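You operate a simulated robot arm through the tools that you are given. There is no shell and no other tool.

You run a simulated two-armed robot. Do the job below in one go: nothing can be reset, and whatever is moved stays where it is left.

JOB
Pick up the white rowlock with one hand, pass it to the other hand and put it on the open end of the short boat's floor.

It is judged by the outcome, as a careful person would: the job done as asked, and still so three seconds after it is handed in. It fails if anything else is knocked over, pushed out of place, dropped, spilled or broken.

ROBOT AND FRAMES
Two 7-joint arms with two-finger parallel grippers on one trunk, on a base that moves. Base frame: it is fixed to the floor where the robot stands at the start and does not move with it; the origin is under the middle of the robot, x ahead of it, y to its left, z up; the surface under the hand at the start is at about z = 0.8. Lengths are in m, angles in rad, forces in N, time in s.
The left shoulder is at the start at [0.02, 0.113, 1.172], the right one opposite. With the tool pointing down near the work surface each hand reaches from about 0.22 to 0.6 m from the robot's upright axis, wherever it stands, measured 20 degrees to its own side. Places, roughly: open end of the short boat's floor [1.3, -2.1, 0.6]. Payload 1.57 kg a hand.
Tool frame (each hand has its own): the origin (TCP) lies between the finger pads and is the grasp point; the fingertips stand 0.03 m ahead of it; z points along the fingers, y is the line along which they close. Largest opening 0.08 m; finger width 0.017, thickness 0.012; the body of the gripper, 0.04 by 0.082 m, starts 0.08 m behind the TCP.
Orientation is that of the tool frame in the base frame, as a unit quaternion [w, x, y, z]. With the fingers straight down and closing along the base's y, the tool's x points along the base's -x, its y along +y and its z along -z.

CONTROLS
- The arms move only by the tool apply_moves. It takes "left_rows", "right_rows" or both (then of equal length, played together; a hand with none holds still); each is a list of rows, each a list of 7 numbers: the turn, a rotation vector about the tool's x, y, z in rad, then the shift along the tool's x, y, z in m, then the opening in per cent of the stroke, from 0 (shut) to 100 (fully open). In form: [[wx, wy, wz, dx, dy, dz, gripper], ...]. A call has 1 to 20 rows; each row is the pose to reach, as a shift and turn from the pose commanded when the call began, along the tool's axes at that moment. Each row takes 0.2 s and may step no farther than 0.05 m and 0.15 rad from the row before; otherwise, or with a gripper value out of range, the whole call is refused. Where a pose cannot be reached the arm comes as near as it can. A force on the tool above 40 N (or 10 N above the force at the start of the call, whichever is more), or a blocked arm, ends the call early, and 0.2 s more pass. Each finger travels about 0.045 m/s and halts on what it meets, pressing with about 28 N; the grip force reading is that of the motor and also rises with nothing between the fingers. The clock runs only during rows and for 0.2 s after the last one: add rows that repeat a pose to give the fingers time. It gives the time, the measured TCP pose, the force on the tool (base axes), the opening and the grip force at its end, in the units of the frame above (readings bear some noise), with the torque about the TCP (base axes, N m) and any sound that the robot's microphone picked up.
- Cameras (640 x 400 px; columns grow to the right, rows downward): "scene" is now at [0.1006, 0.0011, 1.3039]; the picture's right is [0.00, -1.00, 0.00], its down [-0.51, -0.00, -0.86] and it looks along [0.86, 0.00, -0.51] (base axes); focal length 252 px, centre (320, 200). "left" rides on the left gripper at [0.072, 0.007, -0.122] in its tool frame; the picture's right is [-0.09, 1.00, 0.00], its down [-0.84, -0.08, -0.54] and it looks along [-0.54, -0.05, 0.84] (tool axes); focal length 238 px, centre (320, 200). "right" rides on the right gripper at [0.072, -0.007, -0.122] in its tool frame; the picture's right is [0.09, 1.00, 0.00], its down [-0.84, 0.08, -0.54] and it looks along [-0.54, 0.05, 0.84] (tool axes); focal length 238 px, centre (320, 200). There is no depth. A picture from a camera that has moved, and an enlarged one, comes with that camera's place and axes in the base frame and with its lens.
- capture(camera): a new picture of that camera. No time passes.
- slide_trunk(by): moves the trunk up (or, below 0, down) by that many m; the arms and the scene camera ride with it, the base frame stays. It gives what a move gives, with no picture.
- roll_base(legs): drives the robot by 1 to 6 legs, each [ahead, left, turn to the left] in m, m and rad, along the robot's own axes; the way and the turn of a leg run together, so that a leg with both is an arc; at most 1.5 m and 3.142 rad a leg. The arms and the cameras ride along, it lands a little off, and it stops where it bumps. It gives what a move gives.
- turn_head(pan, tilt): turns the head with the scene camera to pan (to the left, within 1.396 rad either way) and tilt (down, from -0.506 to 1.204), counted from straight ahead of the robot. It gives what a move gives.
- enlarge(camera, box): a new picture of the part [left, top, right, bottom] of that camera's present view, enlarged. No time passes.
- hand_in(): hands the job in; it is judged then, once.

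Places have to be worked out from the pictures, the camera data and where the tool is seen. Open the grippers and draw the arms clear of the work before you hand the job in, unless the task says otherwise.

The tools are called after ">>>" as a command line: name --argument value ..., lists and objects as JSON in quotes. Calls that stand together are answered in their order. apply_moves: Moves the arms, as the interface text tells. Its arguments: {"type":"object","properties":{"left_rows":{"type":"array","items":{"type":"array","items":{"type":"number"}}},"right_rows":{"type":"array","items":{"type":"array","items":{"type":"number"}}}},"required":[]} The other tools are called the same way: slide_trunk (by) moves the trunk up or down; roll_base (legs) drives the base; turn_head (pan, tilt) turns the head that bears the scene camera; capture (camera) takes a picture; enlarge (camera, box) takes an enlarged picture of a part of a camera's view; hand_in () hands the job in.

At the start:

```text
clock: 0.0
left_tcp_pos: [0.3946, 0.159, 1.1216]
left_tool_rot: [0.0, 0.0, 1.0, 0.0]
left_force: [0.0, 0.1, 0.5]
left_moment: [0.02, 0.01, 0.03]
left_opening: 0.08
left_finger_force: 0.0
right_tcp_pos: [0.4463, -0.2268, 1.1237]
right_tool_rot: [0.0, 0.0, 1.0, 0.0]
right_force: [-0.8, -0.5, -1.0]
right_moment: [0.0, -0.01, -0.01]
right_opening: 0.0798
right_finger_force: 0.1
trunk travel left (down, up): [-0.225, 0.345]
robot x, y, heading: [-0.0003, 0.0019, 0.0]
head pan, tilt (commanded): [0.002, 0.538]
```

scene: 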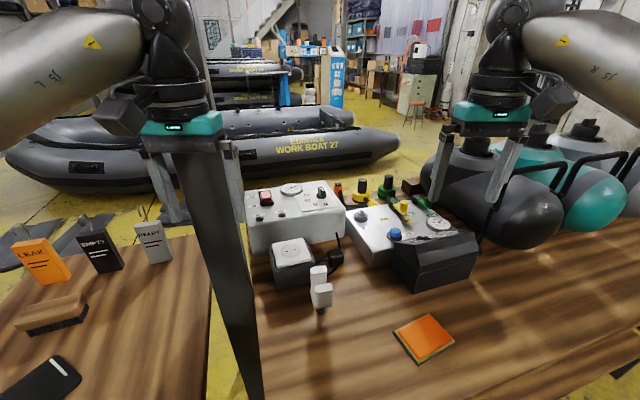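
right: 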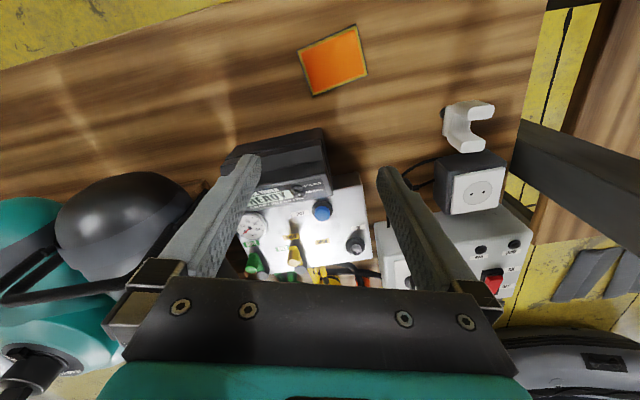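
left: 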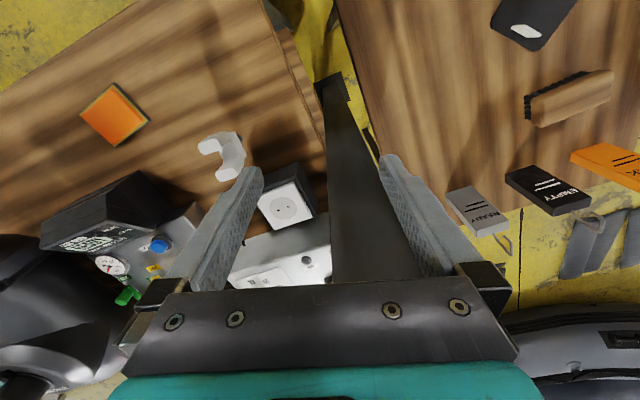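

The white rowlock looks like the white U-shaped piece on the bench in front of the socket box. I take enlarged pictures from each camera to place it.

>>> enlarge --camera "scene" --box '[240, 210, 400, 340]'

>>> enlarge --camera "right" --box '[400, 60, 560, 220]'

>>> enlarge --camera "left" --box '[160, 90, 340, 240]'

```text
3.08 times, centred on (320, 275) of scene
camera zoom: at [0.1006, 0.0011, 1.3039], right [0.0, -1.0, 0.0], down [-0.51, 0.0, -0.86], along [0.86, 0.0, -0.51], focal length 775 px, centre (320, -31)
```

zoom: 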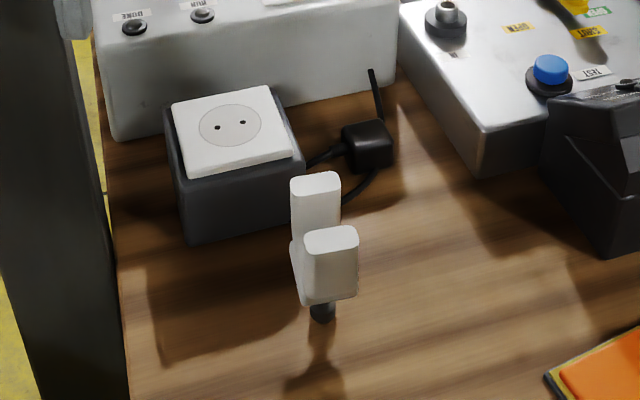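

```text
2.50 times, centred on (480, 140) of right
camera zoom: at [0.3745, -0.2321, 1.2445], right [-0.09, 1.0, 0.0], down [0.84, 0.08, 0.54], along [0.54, 0.05, -0.84], focal length 596 px, centre (-80, 350)
```

zoom: 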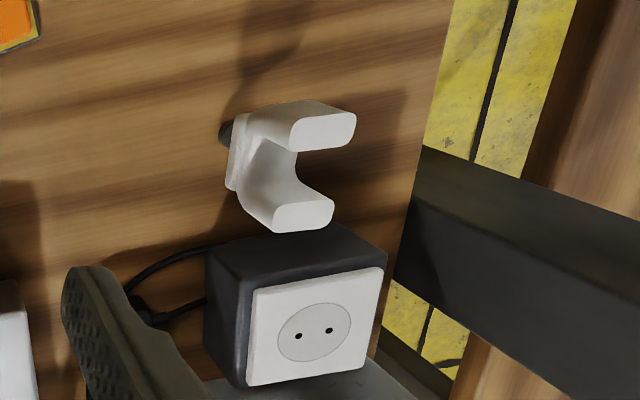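

```text
2.67 times, centred on (250, 165) of left
camera zoom: at [0.3214, 0.1655, 1.2434], right [0.09, 1.0, 0.0], down [0.84, -0.08, 0.54], along [0.54, -0.05, -0.84], focal length 636 px, centre (507, 293)
```

zoom: 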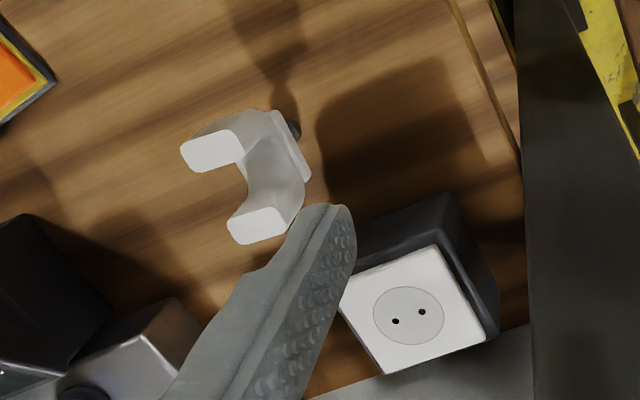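

The rowlock triangulates to prong tops at about (0.429,-0.006,0.912) and (0.476,0.004,0.909), standing on a dark stem on the bench. Before touching it I look round to the right for the short boat.

>>> turn_head --pan -1.0 --tilt 0.35

>>> capture --camera "scene"

```text
clock: 1.3
left_tcp_pos: [0.3939, 0.1592, 1.1216]
left_tool_rot: [0.001, 0.0, 1.0, 0.0]
left_force: [-0.2, -0.2, 0.3]
left_moment: [-0.04, 0.02, -0.02]
left_opening: 0.0801
left_finger_force: 0.1
right_tcp_pos: [0.4454, -0.2245, 1.1244]
right_tool_rot: [0.001, 0.0, 1.0, -0.001]
right_force: [-0.4, 0.8, -0.2]
right_moment: [0.01, 0.02, -0.01]
right_opening: 0.0799
right_finger_force: 0.1
trunk travel left (down, up): [-0.225, 0.345]
robot x, y, heading: [0.0027, 0.0007, -0.005]
head pan, tilt (commanded): [-1.0, 0.351]
```

```text
taken
camera scene: at [0.0609, -0.0774, 1.3211], right [-0.84, -0.54, 0.0], down [-0.19, 0.29, -0.94], along [0.51, -0.79, -0.34], focal length 252 px, centre (320, 200)
```

scene: 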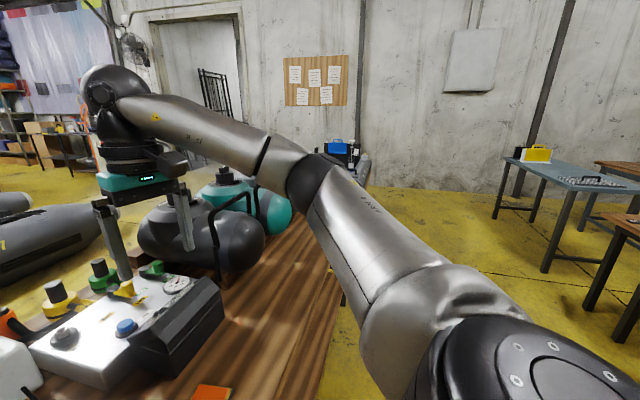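

The right arm hides the short boat from here. There is also a dark post very near the left hand, so I look at that more closely before moving anything.

>>> turn_head --pan 0.4 --tilt 0.6

>>> capture --camera "scene"

>>> capture --camera "left"

>>> enlarge --camera "left" --box '[260, 50, 500, 290]'

```text
clock: 2.8
left_tcp_pos: [0.3944, 0.1593, 1.1205]
left_tool_rot: [0.0, 0.0, 1.0, 0.0]
left_force: [0.4, -0.2, -0.4]
left_moment: [-0.01, 0.0, 0.02]
left_opening: 0.0797
left_finger_force: 0.1
right_tcp_pos: [0.4474, -0.2263, 1.1239]
right_tool_rot: [-0.001, 0.001, 1.0, 0.0]
right_force: [-0.2, 0.5, -0.4]
right_moment: [0.0, -0.01, -0.03]
right_opening: 0.0798
right_finger_force: 0.1
trunk travel left (down, up): [-0.225, 0.345]
robot x, y, heading: [0.001, 0.001, -0.002]
head pan, tilt (commanded): [0.4, 0.6]
```

```text
taken
camera scene: at [0.0919, 0.0352, 1.2983], right [0.39, -0.92, 0.0], down [-0.52, -0.22, -0.83], along [0.76, 0.32, -0.56], focal length 252 px, centre (320, 200)
```

scene: 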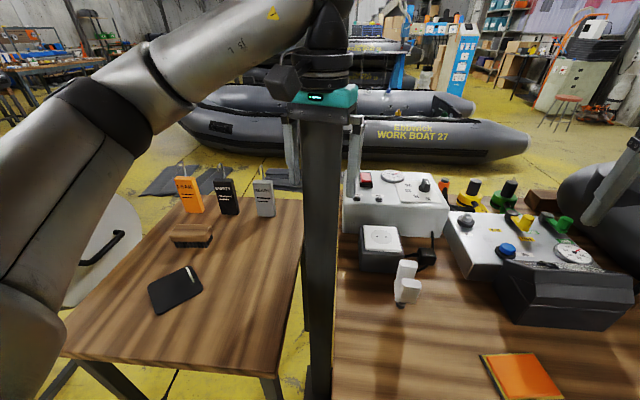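

```text
taken
camera left: at [0.3214, 0.1655, 1.2434], right [0.09, 1.0, 0.0], down [0.84, -0.08, 0.54], along [0.54, -0.05, -0.84], focal length 238 px, centre (320, 200)
```

left: 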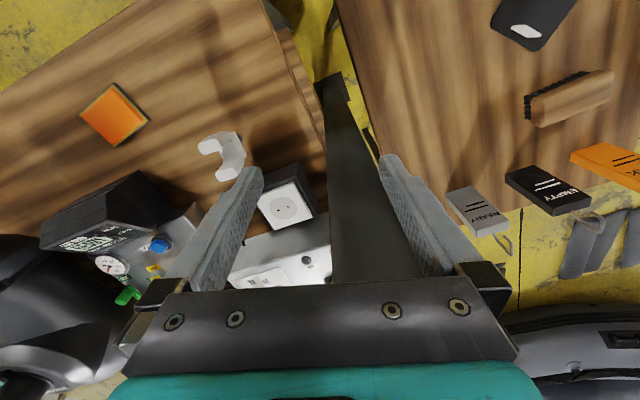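

```text
1.67 times, centred on (380, 170) of left
camera zoom: at [0.3214, 0.1655, 1.2434], right [0.09, 1.0, 0.0], down [0.84, -0.08, 0.54], along [0.54, -0.05, -0.84], focal length 397 px, centre (220, 250)
```

zoom: 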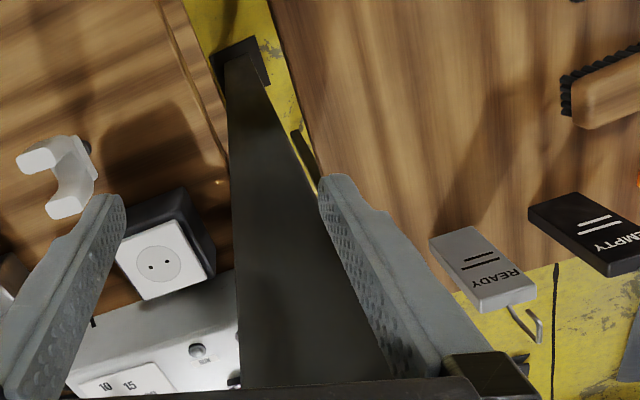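

A floor-standing post rises just ahead of the left hand (about x 0.45–0.52, y 0.16–0.23), so I will keep the left arm away from it and pick with the right hand. I zoom in tightly on the rowlock to learn its shape and foot.

>>> enlarge --camera "scene" --box '[370, 245, 450, 315]'

>>> enlarge --camera "right" --box '[430, 90, 510, 160]'

>>> enlarge --camera "left" --box '[180, 115, 260, 190]'

```text
5.71 times, centred on (410, 280) of scene
camera zoom: at [0.0919, 0.0352, 1.2983], right [0.39, -0.92, 0.0], down [-0.52, -0.22, -0.83], along [0.76, 0.32, -0.56], focal length 1439 px, centre (-194, -257)
```

zoom: 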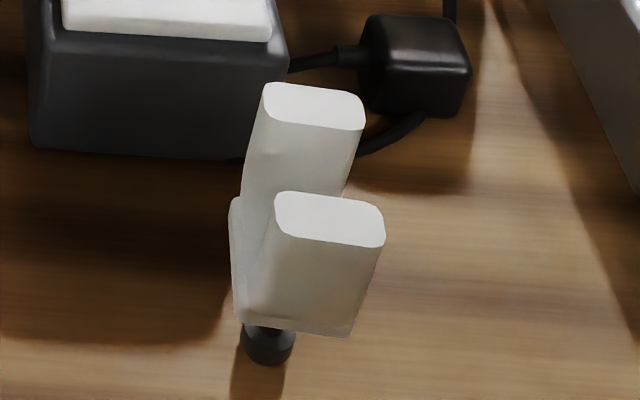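

```text
5.71 times, centred on (470, 125) of right
camera zoom: at [0.3745, -0.2321, 1.2445], right [-0.09, 1.0, 0.0], down [0.84, 0.08, 0.54], along [0.54, 0.05, -0.84], focal length 1362 px, centre (-537, 629)
```

zoom: 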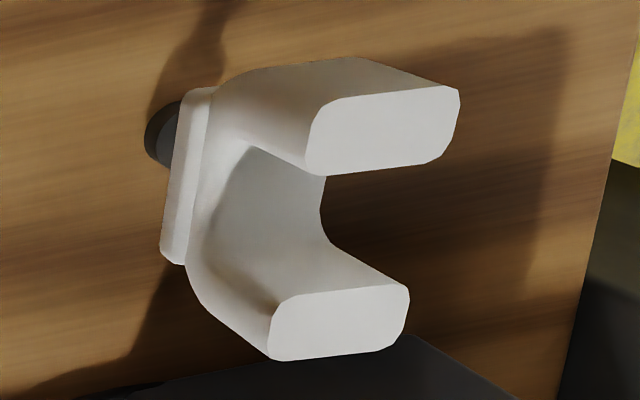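

```text
5.33 times, centred on (220, 152) of left
camera zoom: at [0.3214, 0.1655, 1.2434], right [0.09, 1.0, 0.0], down [0.84, -0.08, 0.54], along [0.54, -0.05, -0.84], focal length 1271 px, centre (853, 453)
```

zoom: 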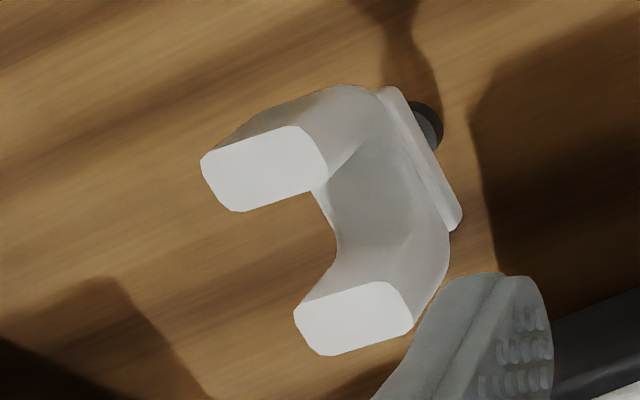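

The rowlock is a white U (two prongs about 33 mm wide, centres about 48 mm apart along a line turned about 0.21 rad from x) on a small flange, standing on a 20 mm pin on the bench. I first draw the left hand back from the post, and bring the open right hand above the near prong at (0.429,-0.0065), turned to match.

>>> apply_moves --left_rows '[[0, 0, 0, 0.03, 0, 0, 100], [0, 0, 0, 0.06, 0, 0, 100], [0, 0, 0, 0.07, 0.03, 0, 100], [0, 0, 0, 0.07, 0.06, 0, 100], [0, 0, 0, 0.07, 0.08, 0, 100]]'

>>> apply_moves --right_rows '[[0, 0, -0.025, 0.002, 0.03, 0.01, 100], [0, 0, -0.05, 0.004, 0.06, 0.02, 100], [0, 0, -0.08, 0.006, 0.09, 0.03, 100], [0, 0, -0.11, 0.009, 0.12, 0.04, 100], [0, 0, -0.14, 0.012, 0.15, 0.05, 100], [0, 0, -0.17, 0.014, 0.18, 0.06, 100], [0, 0, -0.2, 0.016, 0.205, 0.07, 100], [0, 0, -0.2075, 0.017, 0.22, 0.08, 100], [0, 0, -0.2075, 0.017, 0.22, 0.08, 100]]'

>>> turn_head --pan 0.0 --tilt 0.8

>>> capture --camera "scene"

>>> capture --camera "right"

>>> capture --camera "left"

```text
clock: 4.0
left_tcp_pos: [0.325, 0.2404, 1.1222]
left_tool_rot: [0.0, 0.001, 1.0, 0.0]
left_force: [0.8, 0.2, 0.6]
left_moment: [0.0, 0.02, 0.0]
left_opening: 0.08
left_finger_force: 0.1
right_tcp_pos: [0.4469, -0.2246, 1.1245]
right_tool_rot: [0.0, -0.001, 1.0, -0.001]
right_force: [0.5, -0.2, -0.5]
right_moment: [0.02, 0.02, 0.01]
right_opening: 0.08
right_finger_force: 0.1
trunk travel left (down, up): [-0.225, 0.345]
robot x, y, heading: [-0.0, -0.0012, 0.0]
head pan, tilt (commanded): [0.4, 0.6]
```

```text
clock: 6.0
left_tcp_pos: [0.3253, 0.2391, 1.1222]
left_tool_rot: [-0.001, 0.0, 1.0, -0.001]
left_force: [-0.5, 0.2, 0.0]
left_moment: [-0.04, -0.04, 0.0]
left_opening: 0.0799
left_finger_force: 0.1
right_tcp_pos: [0.429, -0.0056, 1.0445]
right_tool_rot: [0.0, -0.103, 0.995, 0.0]
right_force: [0.3, -0.7, -0.4]
right_moment: [0.05, 0.03, 0.01]
right_opening: 0.0801
right_finger_force: 0.0
trunk travel left (down, up): [-0.225, 0.345]
robot x, y, heading: [-0.0021, 0.0027, -0.003]
head pan, tilt (commanded): [0.4, 0.6]
```

```text
clock: 6.9
left_tcp_pos: [0.3241, 0.2383, 1.1228]
left_tool_rot: [-0.001, 0.0, 1.0, 0.0]
left_force: [0.2, -0.1, 0.0]
left_moment: [0.02, -0.01, 0.0]
left_opening: 0.0799
left_finger_force: 0.0
right_tcp_pos: [0.4293, -0.0052, 1.0443]
right_tool_rot: [-0.001, -0.104, 0.995, 0.0]
right_force: [-0.5, 0.4, -0.4]
right_moment: [-0.03, 0.03, 0.04]
right_opening: 0.08
right_finger_force: 0.1
trunk travel left (down, up): [-0.225, 0.345]
robot x, y, heading: [-0.0003, 0.0021, 0.0]
head pan, tilt (commanded): [0.0, 0.799]
```

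```text
taken
camera scene: at [0.0912, 0.001, 1.2815], right [0.0, -1.0, 0.0], down [-0.72, 0.0, -0.7], along [0.7, 0.0, -0.72], focal length 252 px, centre (320, 200)
```

scene: 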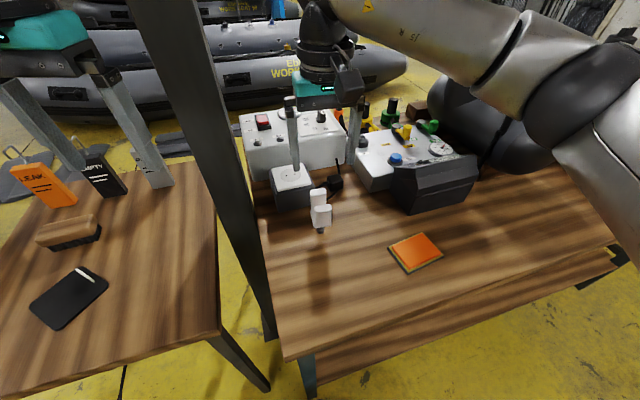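

```text
taken
camera right: at [0.3604, -0.0272, 1.1645], right [-0.29, 0.96, 0.0], down [0.8, 0.25, 0.54], along [0.52, 0.16, -0.84], focal length 238 px, centre (320, 200)
```

right: 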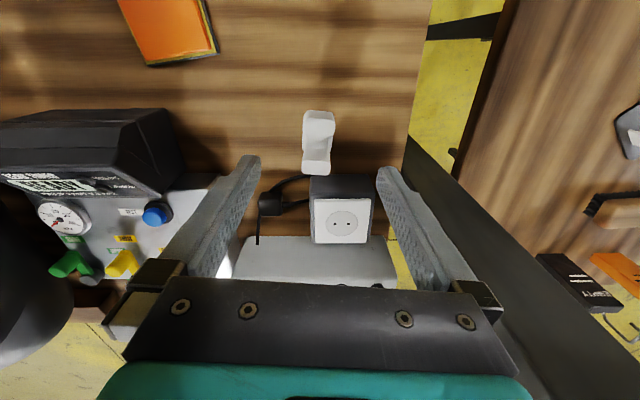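

```text
taken
camera left: at [0.2521, 0.2453, 1.2445], right [0.09, 1.0, 0.0], down [0.84, -0.08, 0.54], along [0.54, -0.05, -0.84], focal length 238 px, centre (320, 200)
```

left: 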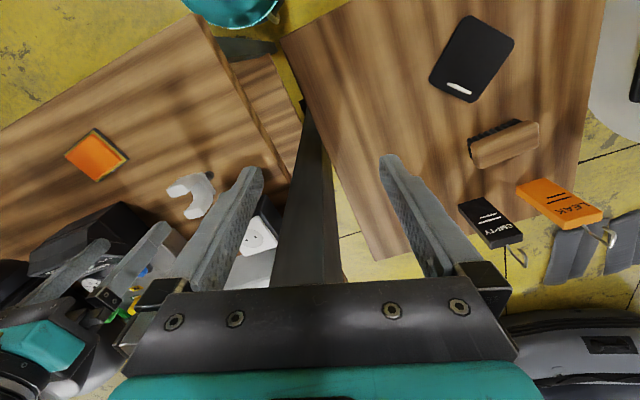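

The right hand is above the near prong and the view is clear. I zoom the right camera to check alignment before going down.

>>> enlarge --camera "right" --box '[270, 90, 370, 190]'

>>> enlarge --camera "scene" --box '[270, 150, 390, 250]'

```text
4.00 times, centred on (320, 140) of right
camera zoom: at [0.3604, -0.0272, 1.1645], right [-0.29, 0.96, 0.0], down [0.8, 0.25, 0.54], along [0.52, 0.16, -0.84], focal length 953 px, centre (320, 440)
```

zoom: 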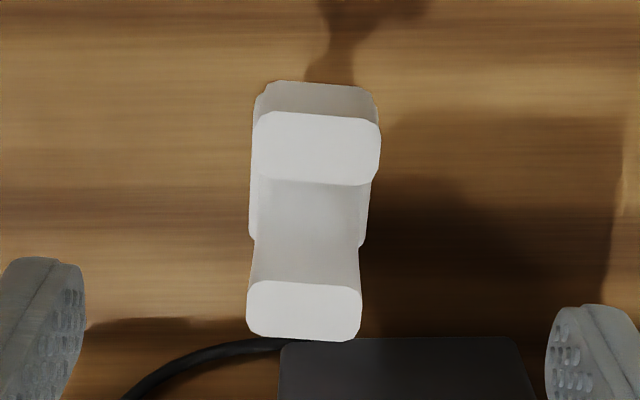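

```text
4.00 times, centred on (330, 200) of scene
camera zoom: at [0.0912, 0.001, 1.2815], right [0.0, -1.0, 0.0], down [-0.72, 0.0, -0.7], along [0.7, 0.0, -0.72], focal length 1007 px, centre (280, 200)
```

zoom: 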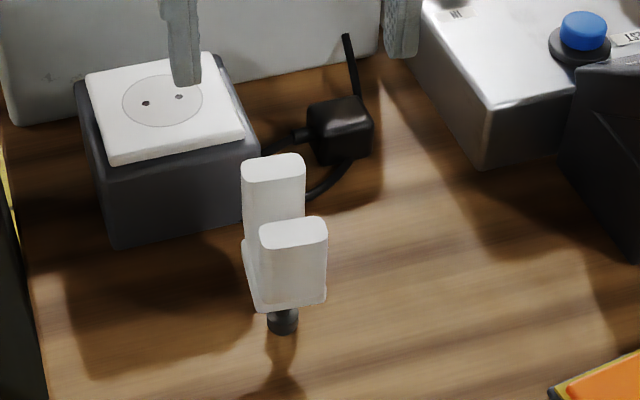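

The near prong is about 1.5 mm off to the hand's right and otherwise well aligned. I go down to grasp height (TCP z about 0.899, tips above the flange) with the fingers open.

>>> apply_moves --right_rows '[[0, 0, -0.01, 0, -0.0015, 0.035, 100], [0, 0, -0.015, 0, -0.0015, 0.07, 100], [0, 0, -0.015, 0, -0.0015, 0.1, 100], [0, 0, -0.015, 0, -0.0015, 0.125, 100], [0, 0, -0.015, 0, -0.0015, 0.14, 100], [0, 0, -0.015, 0, -0.0015, 0.146, 100], [0, 0, -0.015, 0, -0.0015, 0.146, 100]]'

>>> capture --camera "right"

>>> enlarge --camera "scene" --box '[260, 140, 400, 260]'

```text
clock: 8.5
left_tcp_pos: [0.3257, 0.2389, 1.1219]
left_tool_rot: [-0.001, 0.0, 1.0, 0.001]
left_force: [-0.5, -0.6, -0.3]
left_moment: [0.02, 0.0, 0.0]
left_opening: 0.0803
left_finger_force: 0.0
right_tcp_pos: [0.4314, -0.0073, 0.8972]
right_tool_rot: [0.0, -0.111, 0.994, 0.0]
right_force: [-0.3, -0.1, 0.1]
right_moment: [-0.01, 0.01, -0.02]
right_opening: 0.0801
right_finger_force: 0.0
trunk travel left (down, up): [-0.225, 0.345]
robot x, y, heading: [0.0017, 0.0007, 0.003]
head pan, tilt (commanded): [0.0, 0.799]
```

```text
taken
camera right: at [0.3608, -0.0292, 1.0177], right [-0.31, 0.95, 0.0], down [0.8, 0.26, 0.54], along [0.52, 0.17, -0.84], focal length 238 px, centre (320, 200)
```

right: 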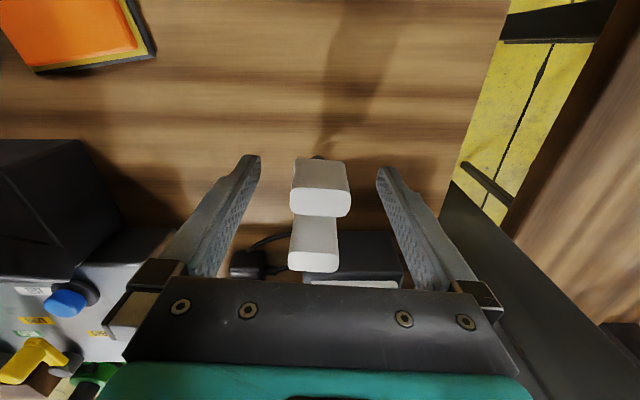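

```text
3.33 times, centred on (330, 200) of scene
camera zoom: at [0.0912, 0.0009, 1.2814], right [0.0, -1.0, 0.0], down [-0.72, 0.0, -0.7], along [0.7, 0.0, -0.72], focal length 839 px, centre (287, 200)
```

zoom: 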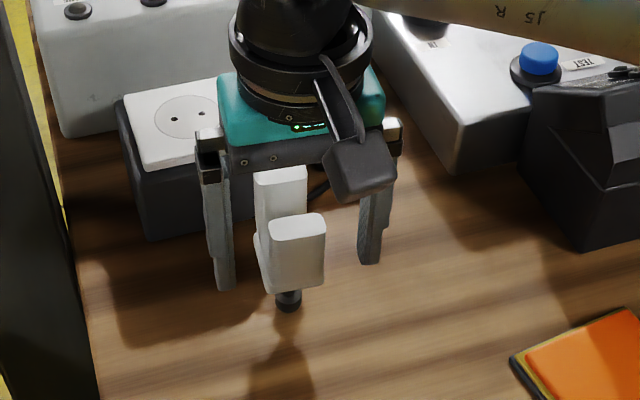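

The prong sits centred between the pads. I close the fingers on it and hold still.

>>> apply_moves --right_rows '[[0, 0, 0, 0, 0, 0, 60], [0, 0, 0, 0, 0, 0, 45], [0, 0, 0, 0, 0, 0, 30], [0, 0, 0, 0, 0, 0, 20], [0, 0, 0, 0, 0, 0, 20], [0, 0, 0, 0, 0, 0, 20]]'

>>> capture --camera "right"

>>> enlarge --camera "scene" --box '[260, 140, 400, 260]'

```text
clock: 9.9
left_tcp_pos: [0.3248, 0.2388, 1.1219]
left_tool_rot: [0.0, 0.0, 1.0, 0.0]
left_force: [0.1, 0.1, -0.5]
left_moment: [0.0, -0.01, 0.01]
left_opening: 0.0801
left_finger_force: 0.1
right_tcp_pos: [0.4297, -0.0078, 0.8981]
right_tool_rot: [0.0, -0.111, 0.994, -0.001]
right_force: [0.7, -0.3, -0.7]
right_moment: [-0.01, 0.03, 0.02]
right_opening: 0.0339
right_finger_force: 27.9
trunk travel left (down, up): [-0.225, 0.345]
robot x, y, heading: [0.0014, 0.0008, 0.0]
head pan, tilt (commanded): [0.0, 0.799]
```

```text
taken
camera right: at [0.3608, -0.0291, 1.018], right [-0.31, 0.95, 0.0], down [0.8, 0.26, 0.54], along [0.52, 0.17, -0.84], focal length 238 px, centre (320, 200)
```

right: 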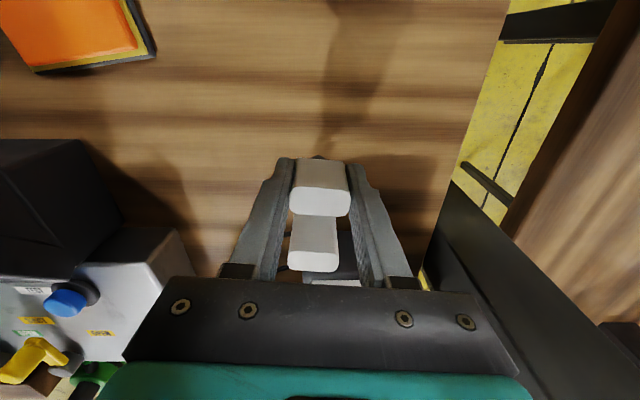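

```text
3.33 times, centred on (330, 200) of scene
camera zoom: at [0.0912, 0.0009, 1.2814], right [0.0, -1.0, 0.0], down [-0.72, 0.0, -0.7], along [0.7, 0.0, -0.72], focal length 839 px, centre (287, 200)
```

zoom: 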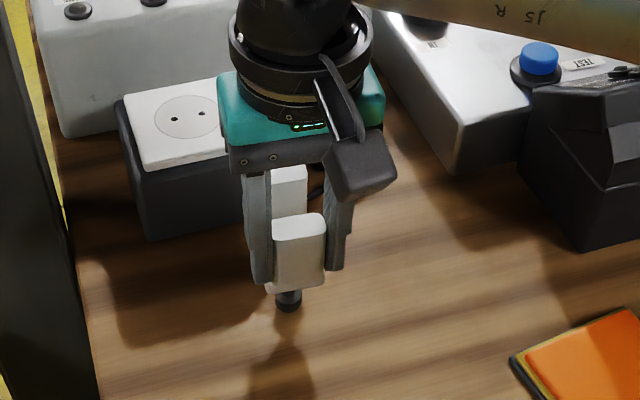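

Grip is at 33.9 mm with 28 N on the prong. I lift it straight up, slowly at first.

>>> apply_moves --right_rows '[[0, 0, 0, 0, 0, -0.01, 20], [0, 0, 0, 0, 0, -0.025, 20], [0, 0, 0, 0, 0, -0.045, 20], [0, 0, 0, 0, 0, -0.07, 20], [0, 0, 0, 0, 0, -0.1, 20], [0, 0, 0, 0, 0, -0.13, 20], [0, 0, 0, 0, 0, -0.16, 20], [0, 0, 0, 0, 0, -0.19, 20], [0, 0, 0, 0, 0, -0.2, 20]]'

>>> capture --camera "scene"

>>> capture --camera "right"

>>> enlarge --camera "left" --box '[0, 120, 240, 320]'

```text
clock: 11.9
left_tcp_pos: [0.3247, 0.2398, 1.1226]
left_tool_rot: [0.0, 0.001, 1.0, 0.0]
left_force: [-0.8, -0.1, 0.4]
left_moment: [0.02, -0.01, 0.01]
left_opening: 0.0802
left_finger_force: 0.2
right_tcp_pos: [0.4287, -0.0065, 1.098]
right_tool_rot: [0.0, -0.112, 0.994, 0.0]
right_force: [0.7, 0.0, -1.1]
right_moment: [-0.03, 0.02, -0.01]
right_opening: 0.0336
right_finger_force: 28.4
trunk travel left (down, up): [-0.225, 0.345]
robot x, y, heading: [-0.0013, 0.0007, -0.001]
head pan, tilt (commanded): [0.0, 0.799]
```

```text
taken
camera scene: at [0.0912, 0.0009, 1.2814], right [0.0, -1.0, 0.0], down [-0.72, 0.0, -0.7], along [0.7, 0.0, -0.72], focal length 252 px, centre (320, 200)
```

scene: 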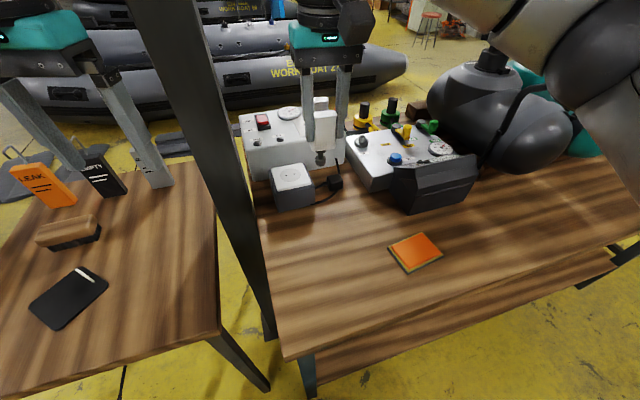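

```text
taken
camera right: at [0.3604, -0.0292, 1.2182], right [-0.31, 0.95, 0.0], down [0.8, 0.26, 0.54], along [0.52, 0.17, -0.84], focal length 238 px, centre (320, 200)
```

right: 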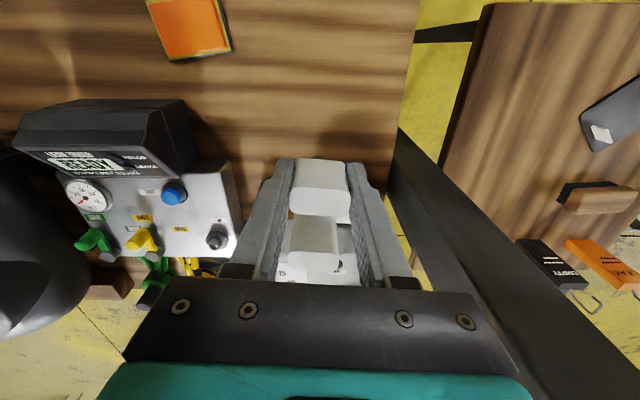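

```text
2.00 times, centred on (120, 220) of left
camera zoom: at [0.2521, 0.2452, 1.2445], right [0.09, 1.0, 0.0], down [0.84, -0.08, 0.54], along [0.54, -0.05, -0.84], focal length 477 px, centre (720, 160)
```

zoom: 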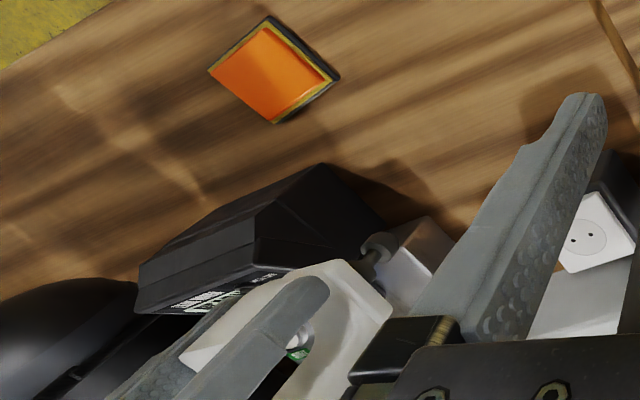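

The rowlock is held securely and lifted clear. Before backing off from the bench I look to both sides to check the floor.

>>> turn_head --pan -1.39 --tilt 0.5

>>> capture --camera "scene"

>>> turn_head --pan 1.39 --tilt 0.5

>>> capture --camera "scene"

```text
clock: 13.4
left_tcp_pos: [0.3245, 0.2401, 1.1223]
left_tool_rot: [0.0, -0.001, 1.0, 0.001]
left_force: [0.7, 0.0, -0.8]
left_moment: [-0.01, 0.02, 0.0]
left_opening: 0.08
left_finger_force: 0.0
right_tcp_pos: [0.4283, -0.0067, 1.0974]
right_tool_rot: [0.0, -0.11, 0.994, 0.0]
right_force: [1.0, 0.8, -1.4]
right_moment: [0.01, 0.01, 0.02]
right_opening: 0.0335
right_finger_force: 28.1
trunk travel left (down, up): [-0.225, 0.345]
robot x, y, heading: [0.0011, -0.0022, 0.003]
head pan, tilt (commanded): [-1.389, 0.499]
```

```text
taken
camera scene: at [0.0271, -0.0886, 1.3074], right [-0.98, -0.18, 0.0], down [-0.09, 0.47, -0.88], along [0.16, -0.86, -0.48], focal length 252 px, centre (320, 200)
```

scene: 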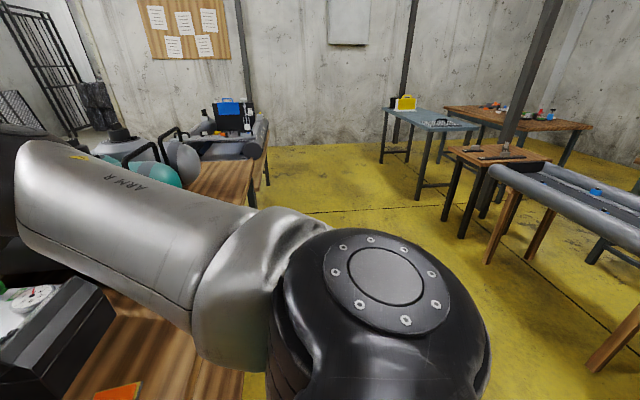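

```text
clock: 15.8
left_tcp_pos: [0.3247, 0.2393, 1.1228]
left_tool_rot: [-0.001, 0.0, 1.0, 0.001]
left_force: [-0.8, -0.1, 0.1]
left_moment: [0.0, 0.03, 0.01]
left_opening: 0.08
left_finger_force: 0.1
right_tcp_pos: [0.4298, -0.0067, 1.097]
right_tool_rot: [0.0, -0.111, 0.994, -0.001]
right_force: [0.0, 0.1, -1.1]
right_moment: [-0.02, 0.02, 0.0]
right_opening: 0.0336
right_finger_force: 27.9
trunk travel left (down, up): [-0.225, 0.345]
robot x, y, heading: [0.0001, 0.0001, 0.002]
head pan, tilt (commanded): [1.389, 0.499]
```

```text
taken
camera scene: at [0.027, 0.0904, 1.3074], right [0.98, -0.18, 0.0], down [-0.09, -0.47, -0.88], along [0.16, 0.86, -0.48], focal length 252 px, centre (320, 200)
```

scene: 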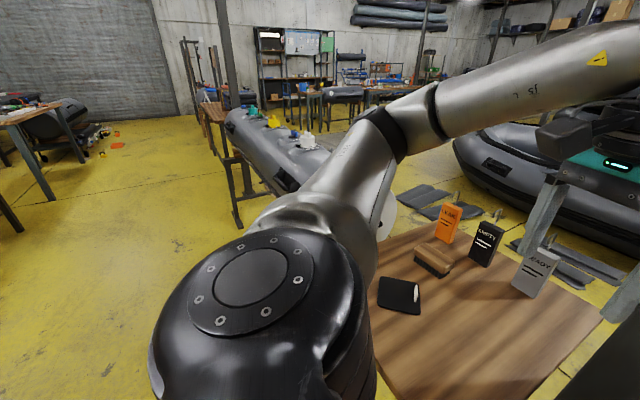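

The short boat is visible just beyond the right end of the bench, carrying a blue case. I turn back and zoom in on it.

>>> turn_head --pan -1.25 --tilt 0.3

>>> capture --camera "scene"

>>> enlarge --camera "scene" --box '[180, 110, 340, 250]'

```text
clock: 18.2
left_tcp_pos: [0.3248, 0.2406, 1.1238]
left_tool_rot: [0.001, 0.0, 1.0, 0.0]
left_force: [0.5, -0.2, 0.7]
left_moment: [-0.04, -0.02, 0.0]
left_opening: 0.0804
left_finger_force: 0.0
right_tcp_pos: [0.4288, -0.0062, 1.0975]
right_tool_rot: [0.0, -0.111, 0.994, 0.0]
right_force: [-0.6, 0.2, -1.4]
right_moment: [-0.04, 0.01, 0.01]
right_opening: 0.0335
right_finger_force: 27.8
trunk travel left (down, up): [-0.225, 0.345]
robot x, y, heading: [0.0037, 0.0004, -0.006]
head pan, tilt (commanded): [-1.25, 0.3]
```

```text
taken
camera scene: at [0.0401, -0.0877, 1.3258], right [-0.95, -0.32, 0.0], down [-0.09, 0.28, -0.96], along [0.3, -0.91, -0.3], focal length 252 px, centre (320, 200)
```

scene: 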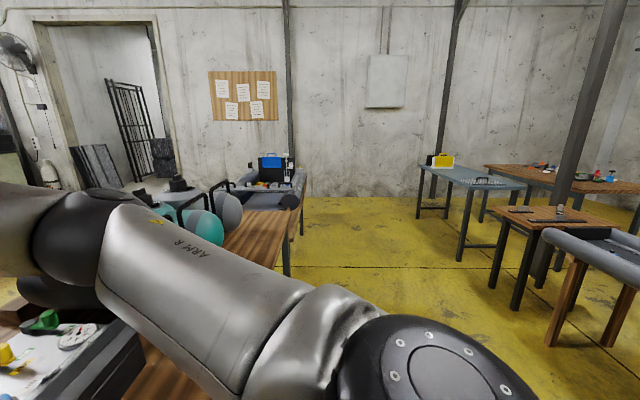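

```text
2.86 times, centred on (260, 180) of scene
camera zoom: at [0.0401, -0.0877, 1.3258], right [-0.95, -0.32, 0.0], down [-0.09, 0.28, -0.96], along [0.3, -0.91, -0.3], focal length 719 px, centre (491, 257)
```

zoom: 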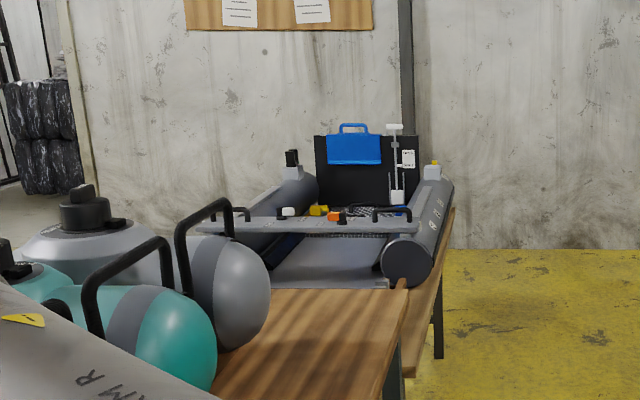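

The boat's floor lies between its two tubes, with the open end toward the bench and a thwart with small things on it farther in. I back straight off 0.4 m from the bench to get free room for the hand-over.

>>> roll_base --legs '[[-0.4, 0, 0]]'

>>> turn_head --pan 0.0 --tilt 0.6

>>> capture --camera "scene"

>>> capture --camera "right"

```text
clock: 20.7
left_tcp_pos: [-0.0785, 0.239, 1.123]
left_tool_rot: [0.001, -0.001, 1.0, -0.001]
left_force: [1.2, -0.1, 0.0]
left_moment: [-0.02, -0.04, 0.02]
left_opening: 0.08
left_finger_force: 0.1
right_tcp_pos: [0.0261, -0.0067, 1.0976]
right_tool_rot: [0.001, -0.113, 0.994, 0.0]
right_force: [-0.8, 0.3, -1.4]
right_moment: [-0.01, 0.02, -0.01]
right_opening: 0.0336
right_finger_force: 28.1
trunk travel left (down, up): [-0.225, 0.345]
robot x, y, heading: [-0.4009, -0.0005, 0.004]
head pan, tilt (commanded): [-1.25, 0.3]
```

```text
clock: 22.1
left_tcp_pos: [-0.0781, 0.2396, 1.1218]
left_tool_rot: [0.0, -0.002, 1.0, 0.0]
left_force: [0.1, -0.7, 0.6]
left_moment: [-0.02, -0.02, 0.0]
left_opening: 0.0803
left_finger_force: 0.2
right_tcp_pos: [0.0271, -0.006, 1.0977]
right_tool_rot: [-0.001, -0.112, 0.994, 0.0]
right_force: [-0.2, -0.7, -0.7]
right_moment: [-0.01, 0.04, -0.04]
right_opening: 0.0334
right_finger_force: 28.4
trunk travel left (down, up): [-0.225, 0.345]
robot x, y, heading: [-0.4051, -0.0022, 0.003]
head pan, tilt (commanded): [0.0, 0.6]
```

```text
taken
camera scene: at [-0.3037, 0.0004, 1.2983], right [0.0, -1.0, 0.0], down [-0.56, 0.0, -0.83], along [0.83, 0.0, -0.56], focal length 252 px, centre (320, 200)
```

scene: 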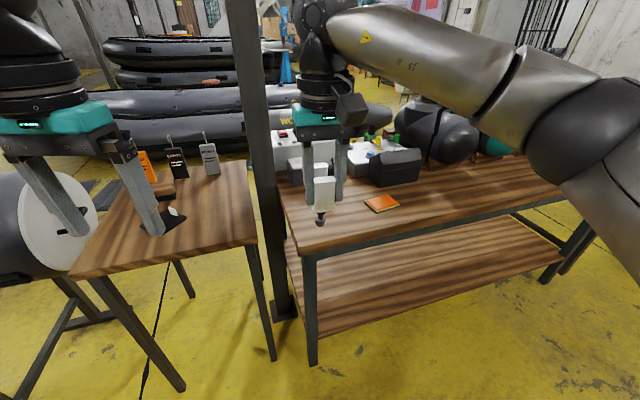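

```text
taken
camera right: at [-0.042, -0.0286, 1.2178], right [-0.31, 0.95, 0.0], down [0.8, 0.26, 0.54], along [0.51, 0.17, -0.84], focal length 238 px, centre (320, 200)
```

right: 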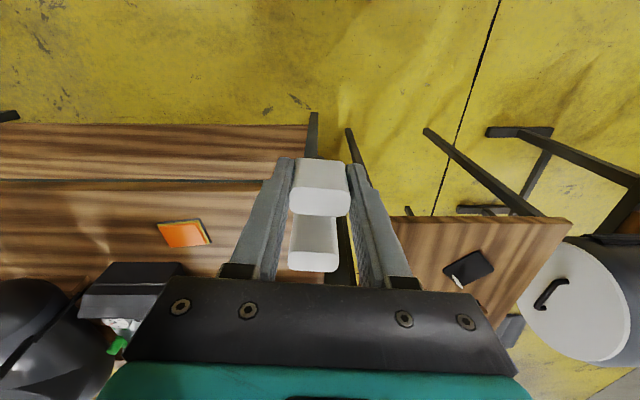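

Free room all round. I straighten the right hand's yaw and shift it slightly right, while the left hand turns a quarter turn about its own axis, so it can later grip the far prong crosswise.

>>> apply_moves --left_rows '[[0, 0, -0.1428, 0, 0, 0, 100], [0, 0, -0.2856, 0, 0, 0, 100], [0, 0, -0.4284, 0, 0, 0, 100], [0, 0, -0.5712, 0, 0, 0, 100], [0, 0, -0.714, 0, 0, 0, 100], [0, 0, -0.8568, 0, 0, 0, 100], [0, 0, -0.9996, 0, 0, 0, 100], [0, 0, -1.1424, 0, 0, 0, 100], [0, 0, -1.2852, 0, 0, 0, 100], [0, 0, -1.428, 0, 0, 0, 100], [0, 0, -1.5708, 0, 0, 0, 100], [0, 0, -1.5708, 0, 0, 0, 100]]' --right_rows '[[0, 0, 0.02, 0.0012, -0.0053, 0, 20], [0, 0, 0.04, 0.0024, -0.0106, 0, 20], [0, 0, 0.06, 0.0036, -0.016, 0, 20], [0, 0, 0.08, 0.0048, -0.0213, 0, 20], [0, 0, 0.1, 0.006, -0.0266, 0, 20], [0, 0, 0.12, 0.0072, -0.0319, 0, 20], [0, 0, 0.14, 0.0084, -0.0372, 0, 20], [0, 0, 0.16, 0.0096, -0.0425, 0, 20], [0, 0, 0.18, 0.0108, -0.0479, 0, 20], [0, 0, 0.2, 0.012, -0.0532, 0, 20], [0, 0, 0.222, 0.0132, -0.0585, 0, 20], [0, 0, 0.222, 0.0132, -0.0585, 0, 20]]'

>>> capture --camera "scene"

```text
clock: 24.8
left_tcp_pos: [-0.0776, 0.2397, 1.1232]
left_tool_rot: [0.0, 0.709, -0.705, 0.0]
left_force: [0.2, 0.5, -0.9]
left_moment: [0.01, -0.02, -0.03]
left_opening: 0.08
left_finger_force: 0.0
right_tcp_pos: [0.0255, -0.067, 1.097]
right_tool_rot: [0.0, -0.001, 1.0, 0.0]
right_force: [-0.4, -0.5, -1.4]
right_moment: [0.0, 0.04, 0.01]
right_opening: 0.0337
right_finger_force: 27.9
trunk travel left (down, up): [-0.225, 0.345]
robot x, y, heading: [-0.4026, -0.0003, 0.004]
head pan, tilt (commanded): [0.0, 0.6]
```

```text
taken
camera scene: at [-0.3036, 0.0005, 1.2983], right [0.0, -1.0, 0.0], down [-0.56, 0.0, -0.83], along [0.83, 0.0, -0.56], focal length 252 px, centre (320, 200)
```

scene: 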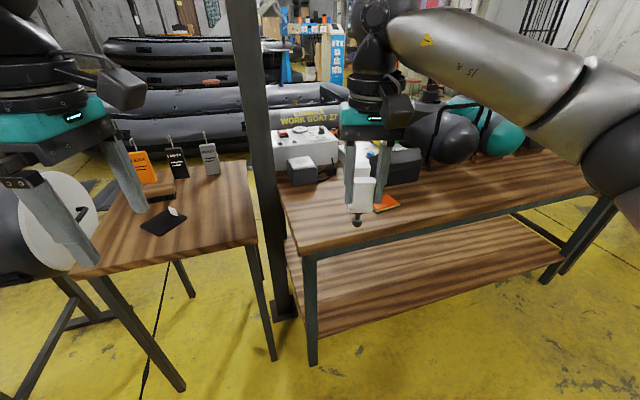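

Both turns were reached. Now I lean both hands 45 degrees inward (right pointing left-down, left pointing right-down), keeping them well apart.

>>> apply_moves --left_rows '[[0, 0.131, 0, 0, 0, 0, 100], [0, 0.262, 0, 0, 0, 0, 100], [0, 0.393, 0, 0, 0, 0, 100], [0, 0.524, 0, 0, 0, 0, 100], [0, 0.655, 0, 0, 0, 0, 100], [0, 0.7854, 0, 0, 0, 0, 100], [0, 0.7854, 0, 0, 0, 0, 100]]' --right_rows '[[-0.131, 0, 0, 0, 0, 0, 20], [-0.262, 0, 0, 0, 0, 0, 20], [-0.393, 0, 0, 0, 0, 0, 20], [-0.524, 0, 0, 0, 0, 0, 20], [-0.655, 0, 0, 0, 0, 0, 20], [-0.7854, 0, 0, 0, 0, 0, 20], [-0.7854, 0, 0, 0, 0, 0, 20]]'

>>> capture --camera "scene"

>>> capture --camera "left"

>>> capture --camera "right"

```text
clock: 26.4
left_tcp_pos: [-0.0781, 0.2398, 1.123]
left_tool_rot: [0.27, 0.654, -0.652, 0.272]
left_force: [0.0, 0.2, 0.0]
left_moment: [-0.01, -0.01, 0.01]
left_opening: 0.0797
left_finger_force: 0.0
right_tcp_pos: [0.0272, -0.0659, 1.0965]
right_tool_rot: [-0.001, -0.002, 0.924, 0.383]
right_force: [0.6, -0.9, -1.3]
right_moment: [-0.05, 0.04, 0.02]
right_opening: 0.0336
right_finger_force: 27.5
trunk travel left (down, up): [-0.225, 0.345]
robot x, y, heading: [-0.4025, 0.0024, 0.005]
head pan, tilt (commanded): [0.0, 0.6]
```

```text
taken
camera scene: at [-0.3036, 0.0005, 1.2983], right [0.0, -1.0, 0.0], down [-0.56, 0.0, -0.83], along [0.83, 0.0, -0.56], focal length 252 px, centre (320, 200)
```

scene: 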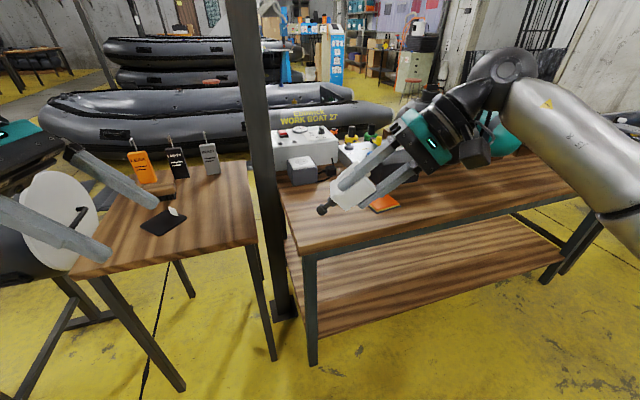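

```text
taken
camera left: at [-0.0862, 0.2745, 1.2596], right [-1.0, 0.06, -0.07], down [0.07, 0.97, -0.21], along [0.05, -0.21, -0.98], focal length 238 px, centre (320, 200)
```

left: 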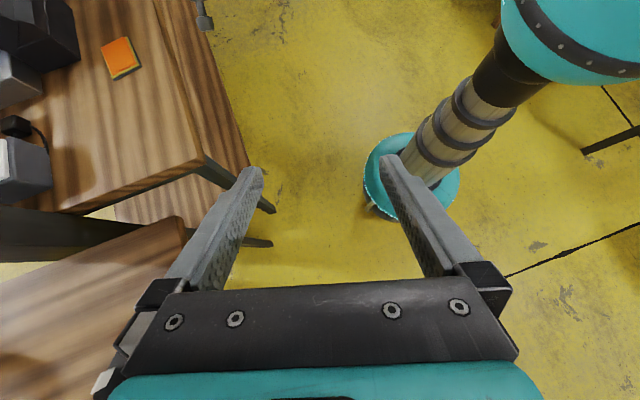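

```text
taken
camera right: at [-0.0451, -0.1578, 1.1771], right [-0.09, 0.7, 0.7], down [0.84, -0.33, 0.44], along [0.54, 0.63, -0.56], focal length 238 px, centre (320, 200)
```

right: 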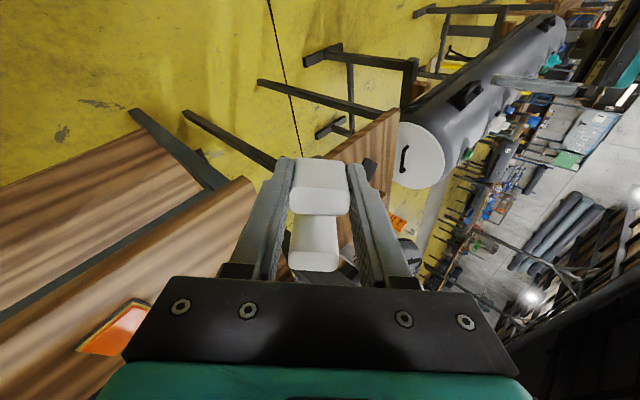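

Both leans were reached as commanded. The far prong should be at about x 0.075; I bring the left hand to a stand-off about 12 cm up-left of it with the fingers set to about 39 mm.

>>> apply_moves --left_rows '[[0, 0, 0, 0.04, -0.03, 0, 90], [0, 0, 0, 0.08, -0.06, 0, 80], [0, 0, 0, 0.12, -0.09, 0, 70], [0, 0, 0, 0.158, -0.122, 0, 60], [0, 0, 0, 0.1959, -0.1523, 0, 48], [0, 0, 0, 0.1959, -0.1523, 0.035, 48], [0, 0, 0, 0.1959, -0.1523, 0.07, 48], [0, 0, 0, 0.1959, -0.1523, 0.1, 48], [0, 0, 0, 0.1959, -0.1523, 0.1153, 48], [0, 0, 0, 0.1959, -0.1523, 0.1153, 48]]'

>>> capture --camera "scene"

>>> capture --camera "left"

>>> capture --camera "right"

```text
clock: 28.6
left_tcp_pos: [0.0756, 0.0202, 1.1802]
left_tool_rot: [0.27, 0.654, -0.653, 0.271]
left_force: [0.4, -0.6, 1.2]
left_moment: [0.01, -0.01, 0.0]
left_opening: 0.0385
left_finger_force: 0.2
right_tcp_pos: [0.0266, -0.0676, 1.097]
right_tool_rot: [-0.001, -0.001, 0.924, 0.383]
right_force: [1.3, 0.6, -1.4]
right_moment: [-0.06, 0.07, -0.01]
right_opening: 0.0337
right_finger_force: 27.9
trunk travel left (down, up): [-0.225, 0.345]
robot x, y, heading: [-0.4027, -0.0013, 0.005]
head pan, tilt (commanded): [0.0, 0.6]
```

```text
taken
camera scene: at [-0.3037, 0.0005, 1.2983], right [0.0, -1.0, 0.0], down [-0.56, 0.0, -0.83], along [0.83, 0.0, -0.56], focal length 252 px, centre (320, 200)
```

scene: 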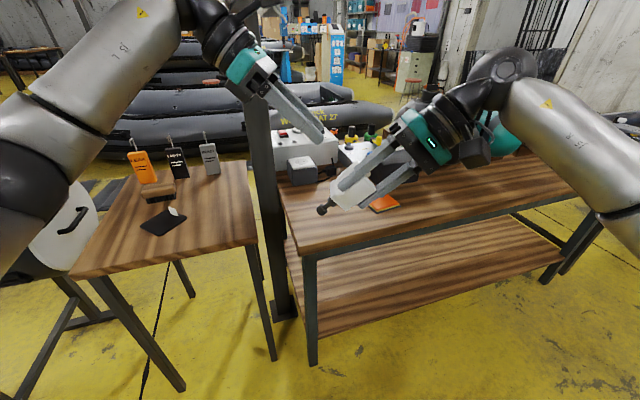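

```text
taken
camera left: at [0.0668, 0.0546, 1.3172], right [-1.0, 0.06, -0.07], down [0.07, 0.98, -0.21], along [0.05, -0.21, -0.98], focal length 238 px, centre (320, 200)
```

left: 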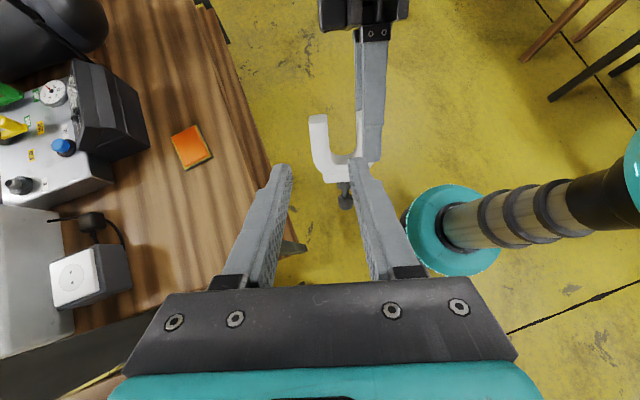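

```text
taken
camera right: at [-0.0451, -0.1575, 1.1773], right [-0.09, 0.7, 0.7], down [0.84, -0.33, 0.44], along [0.54, 0.63, -0.56], focal length 238 px, centre (320, 200)
```

right: 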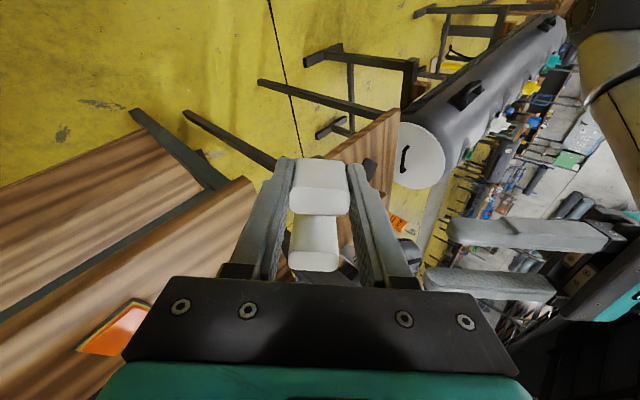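

The left camera now sees the U in plan: far prong at about column 320, and the near one in the right fingers. I zoom in to check where the left fingers would land.

>>> enlarge --camera "left" --box '[250, 80, 410, 240]'

>>> enlarge --camera "scene" --box '[220, 60, 460, 230]'

```text
2.50 times, centred on (330, 160) of left
camera zoom: at [0.0668, 0.0546, 1.3172], right [-1.0, 0.06, -0.07], down [0.07, 0.98, -0.21], along [0.05, -0.21, -0.98], focal length 596 px, centre (295, 300)
```

zoom: 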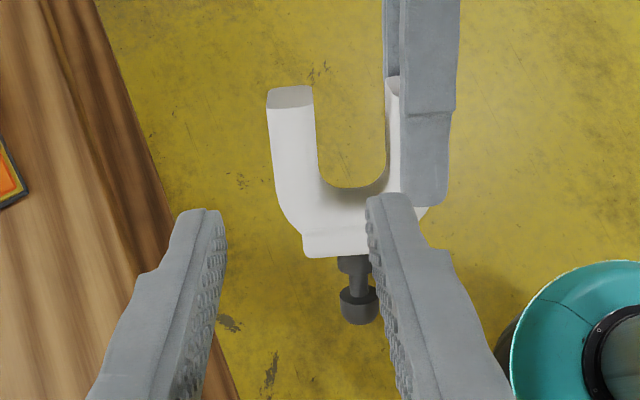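

```text
2.35 times, centred on (340, 145) of scene
camera zoom: at [-0.3037, 0.0005, 1.2983], right [0.0, -1.0, 0.0], down [-0.56, 0.0, -0.83], along [0.83, 0.0, -0.56], focal length 592 px, centre (273, 329)
```

zoom: 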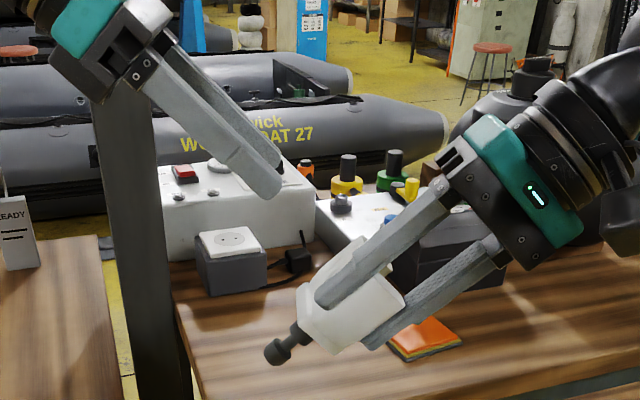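

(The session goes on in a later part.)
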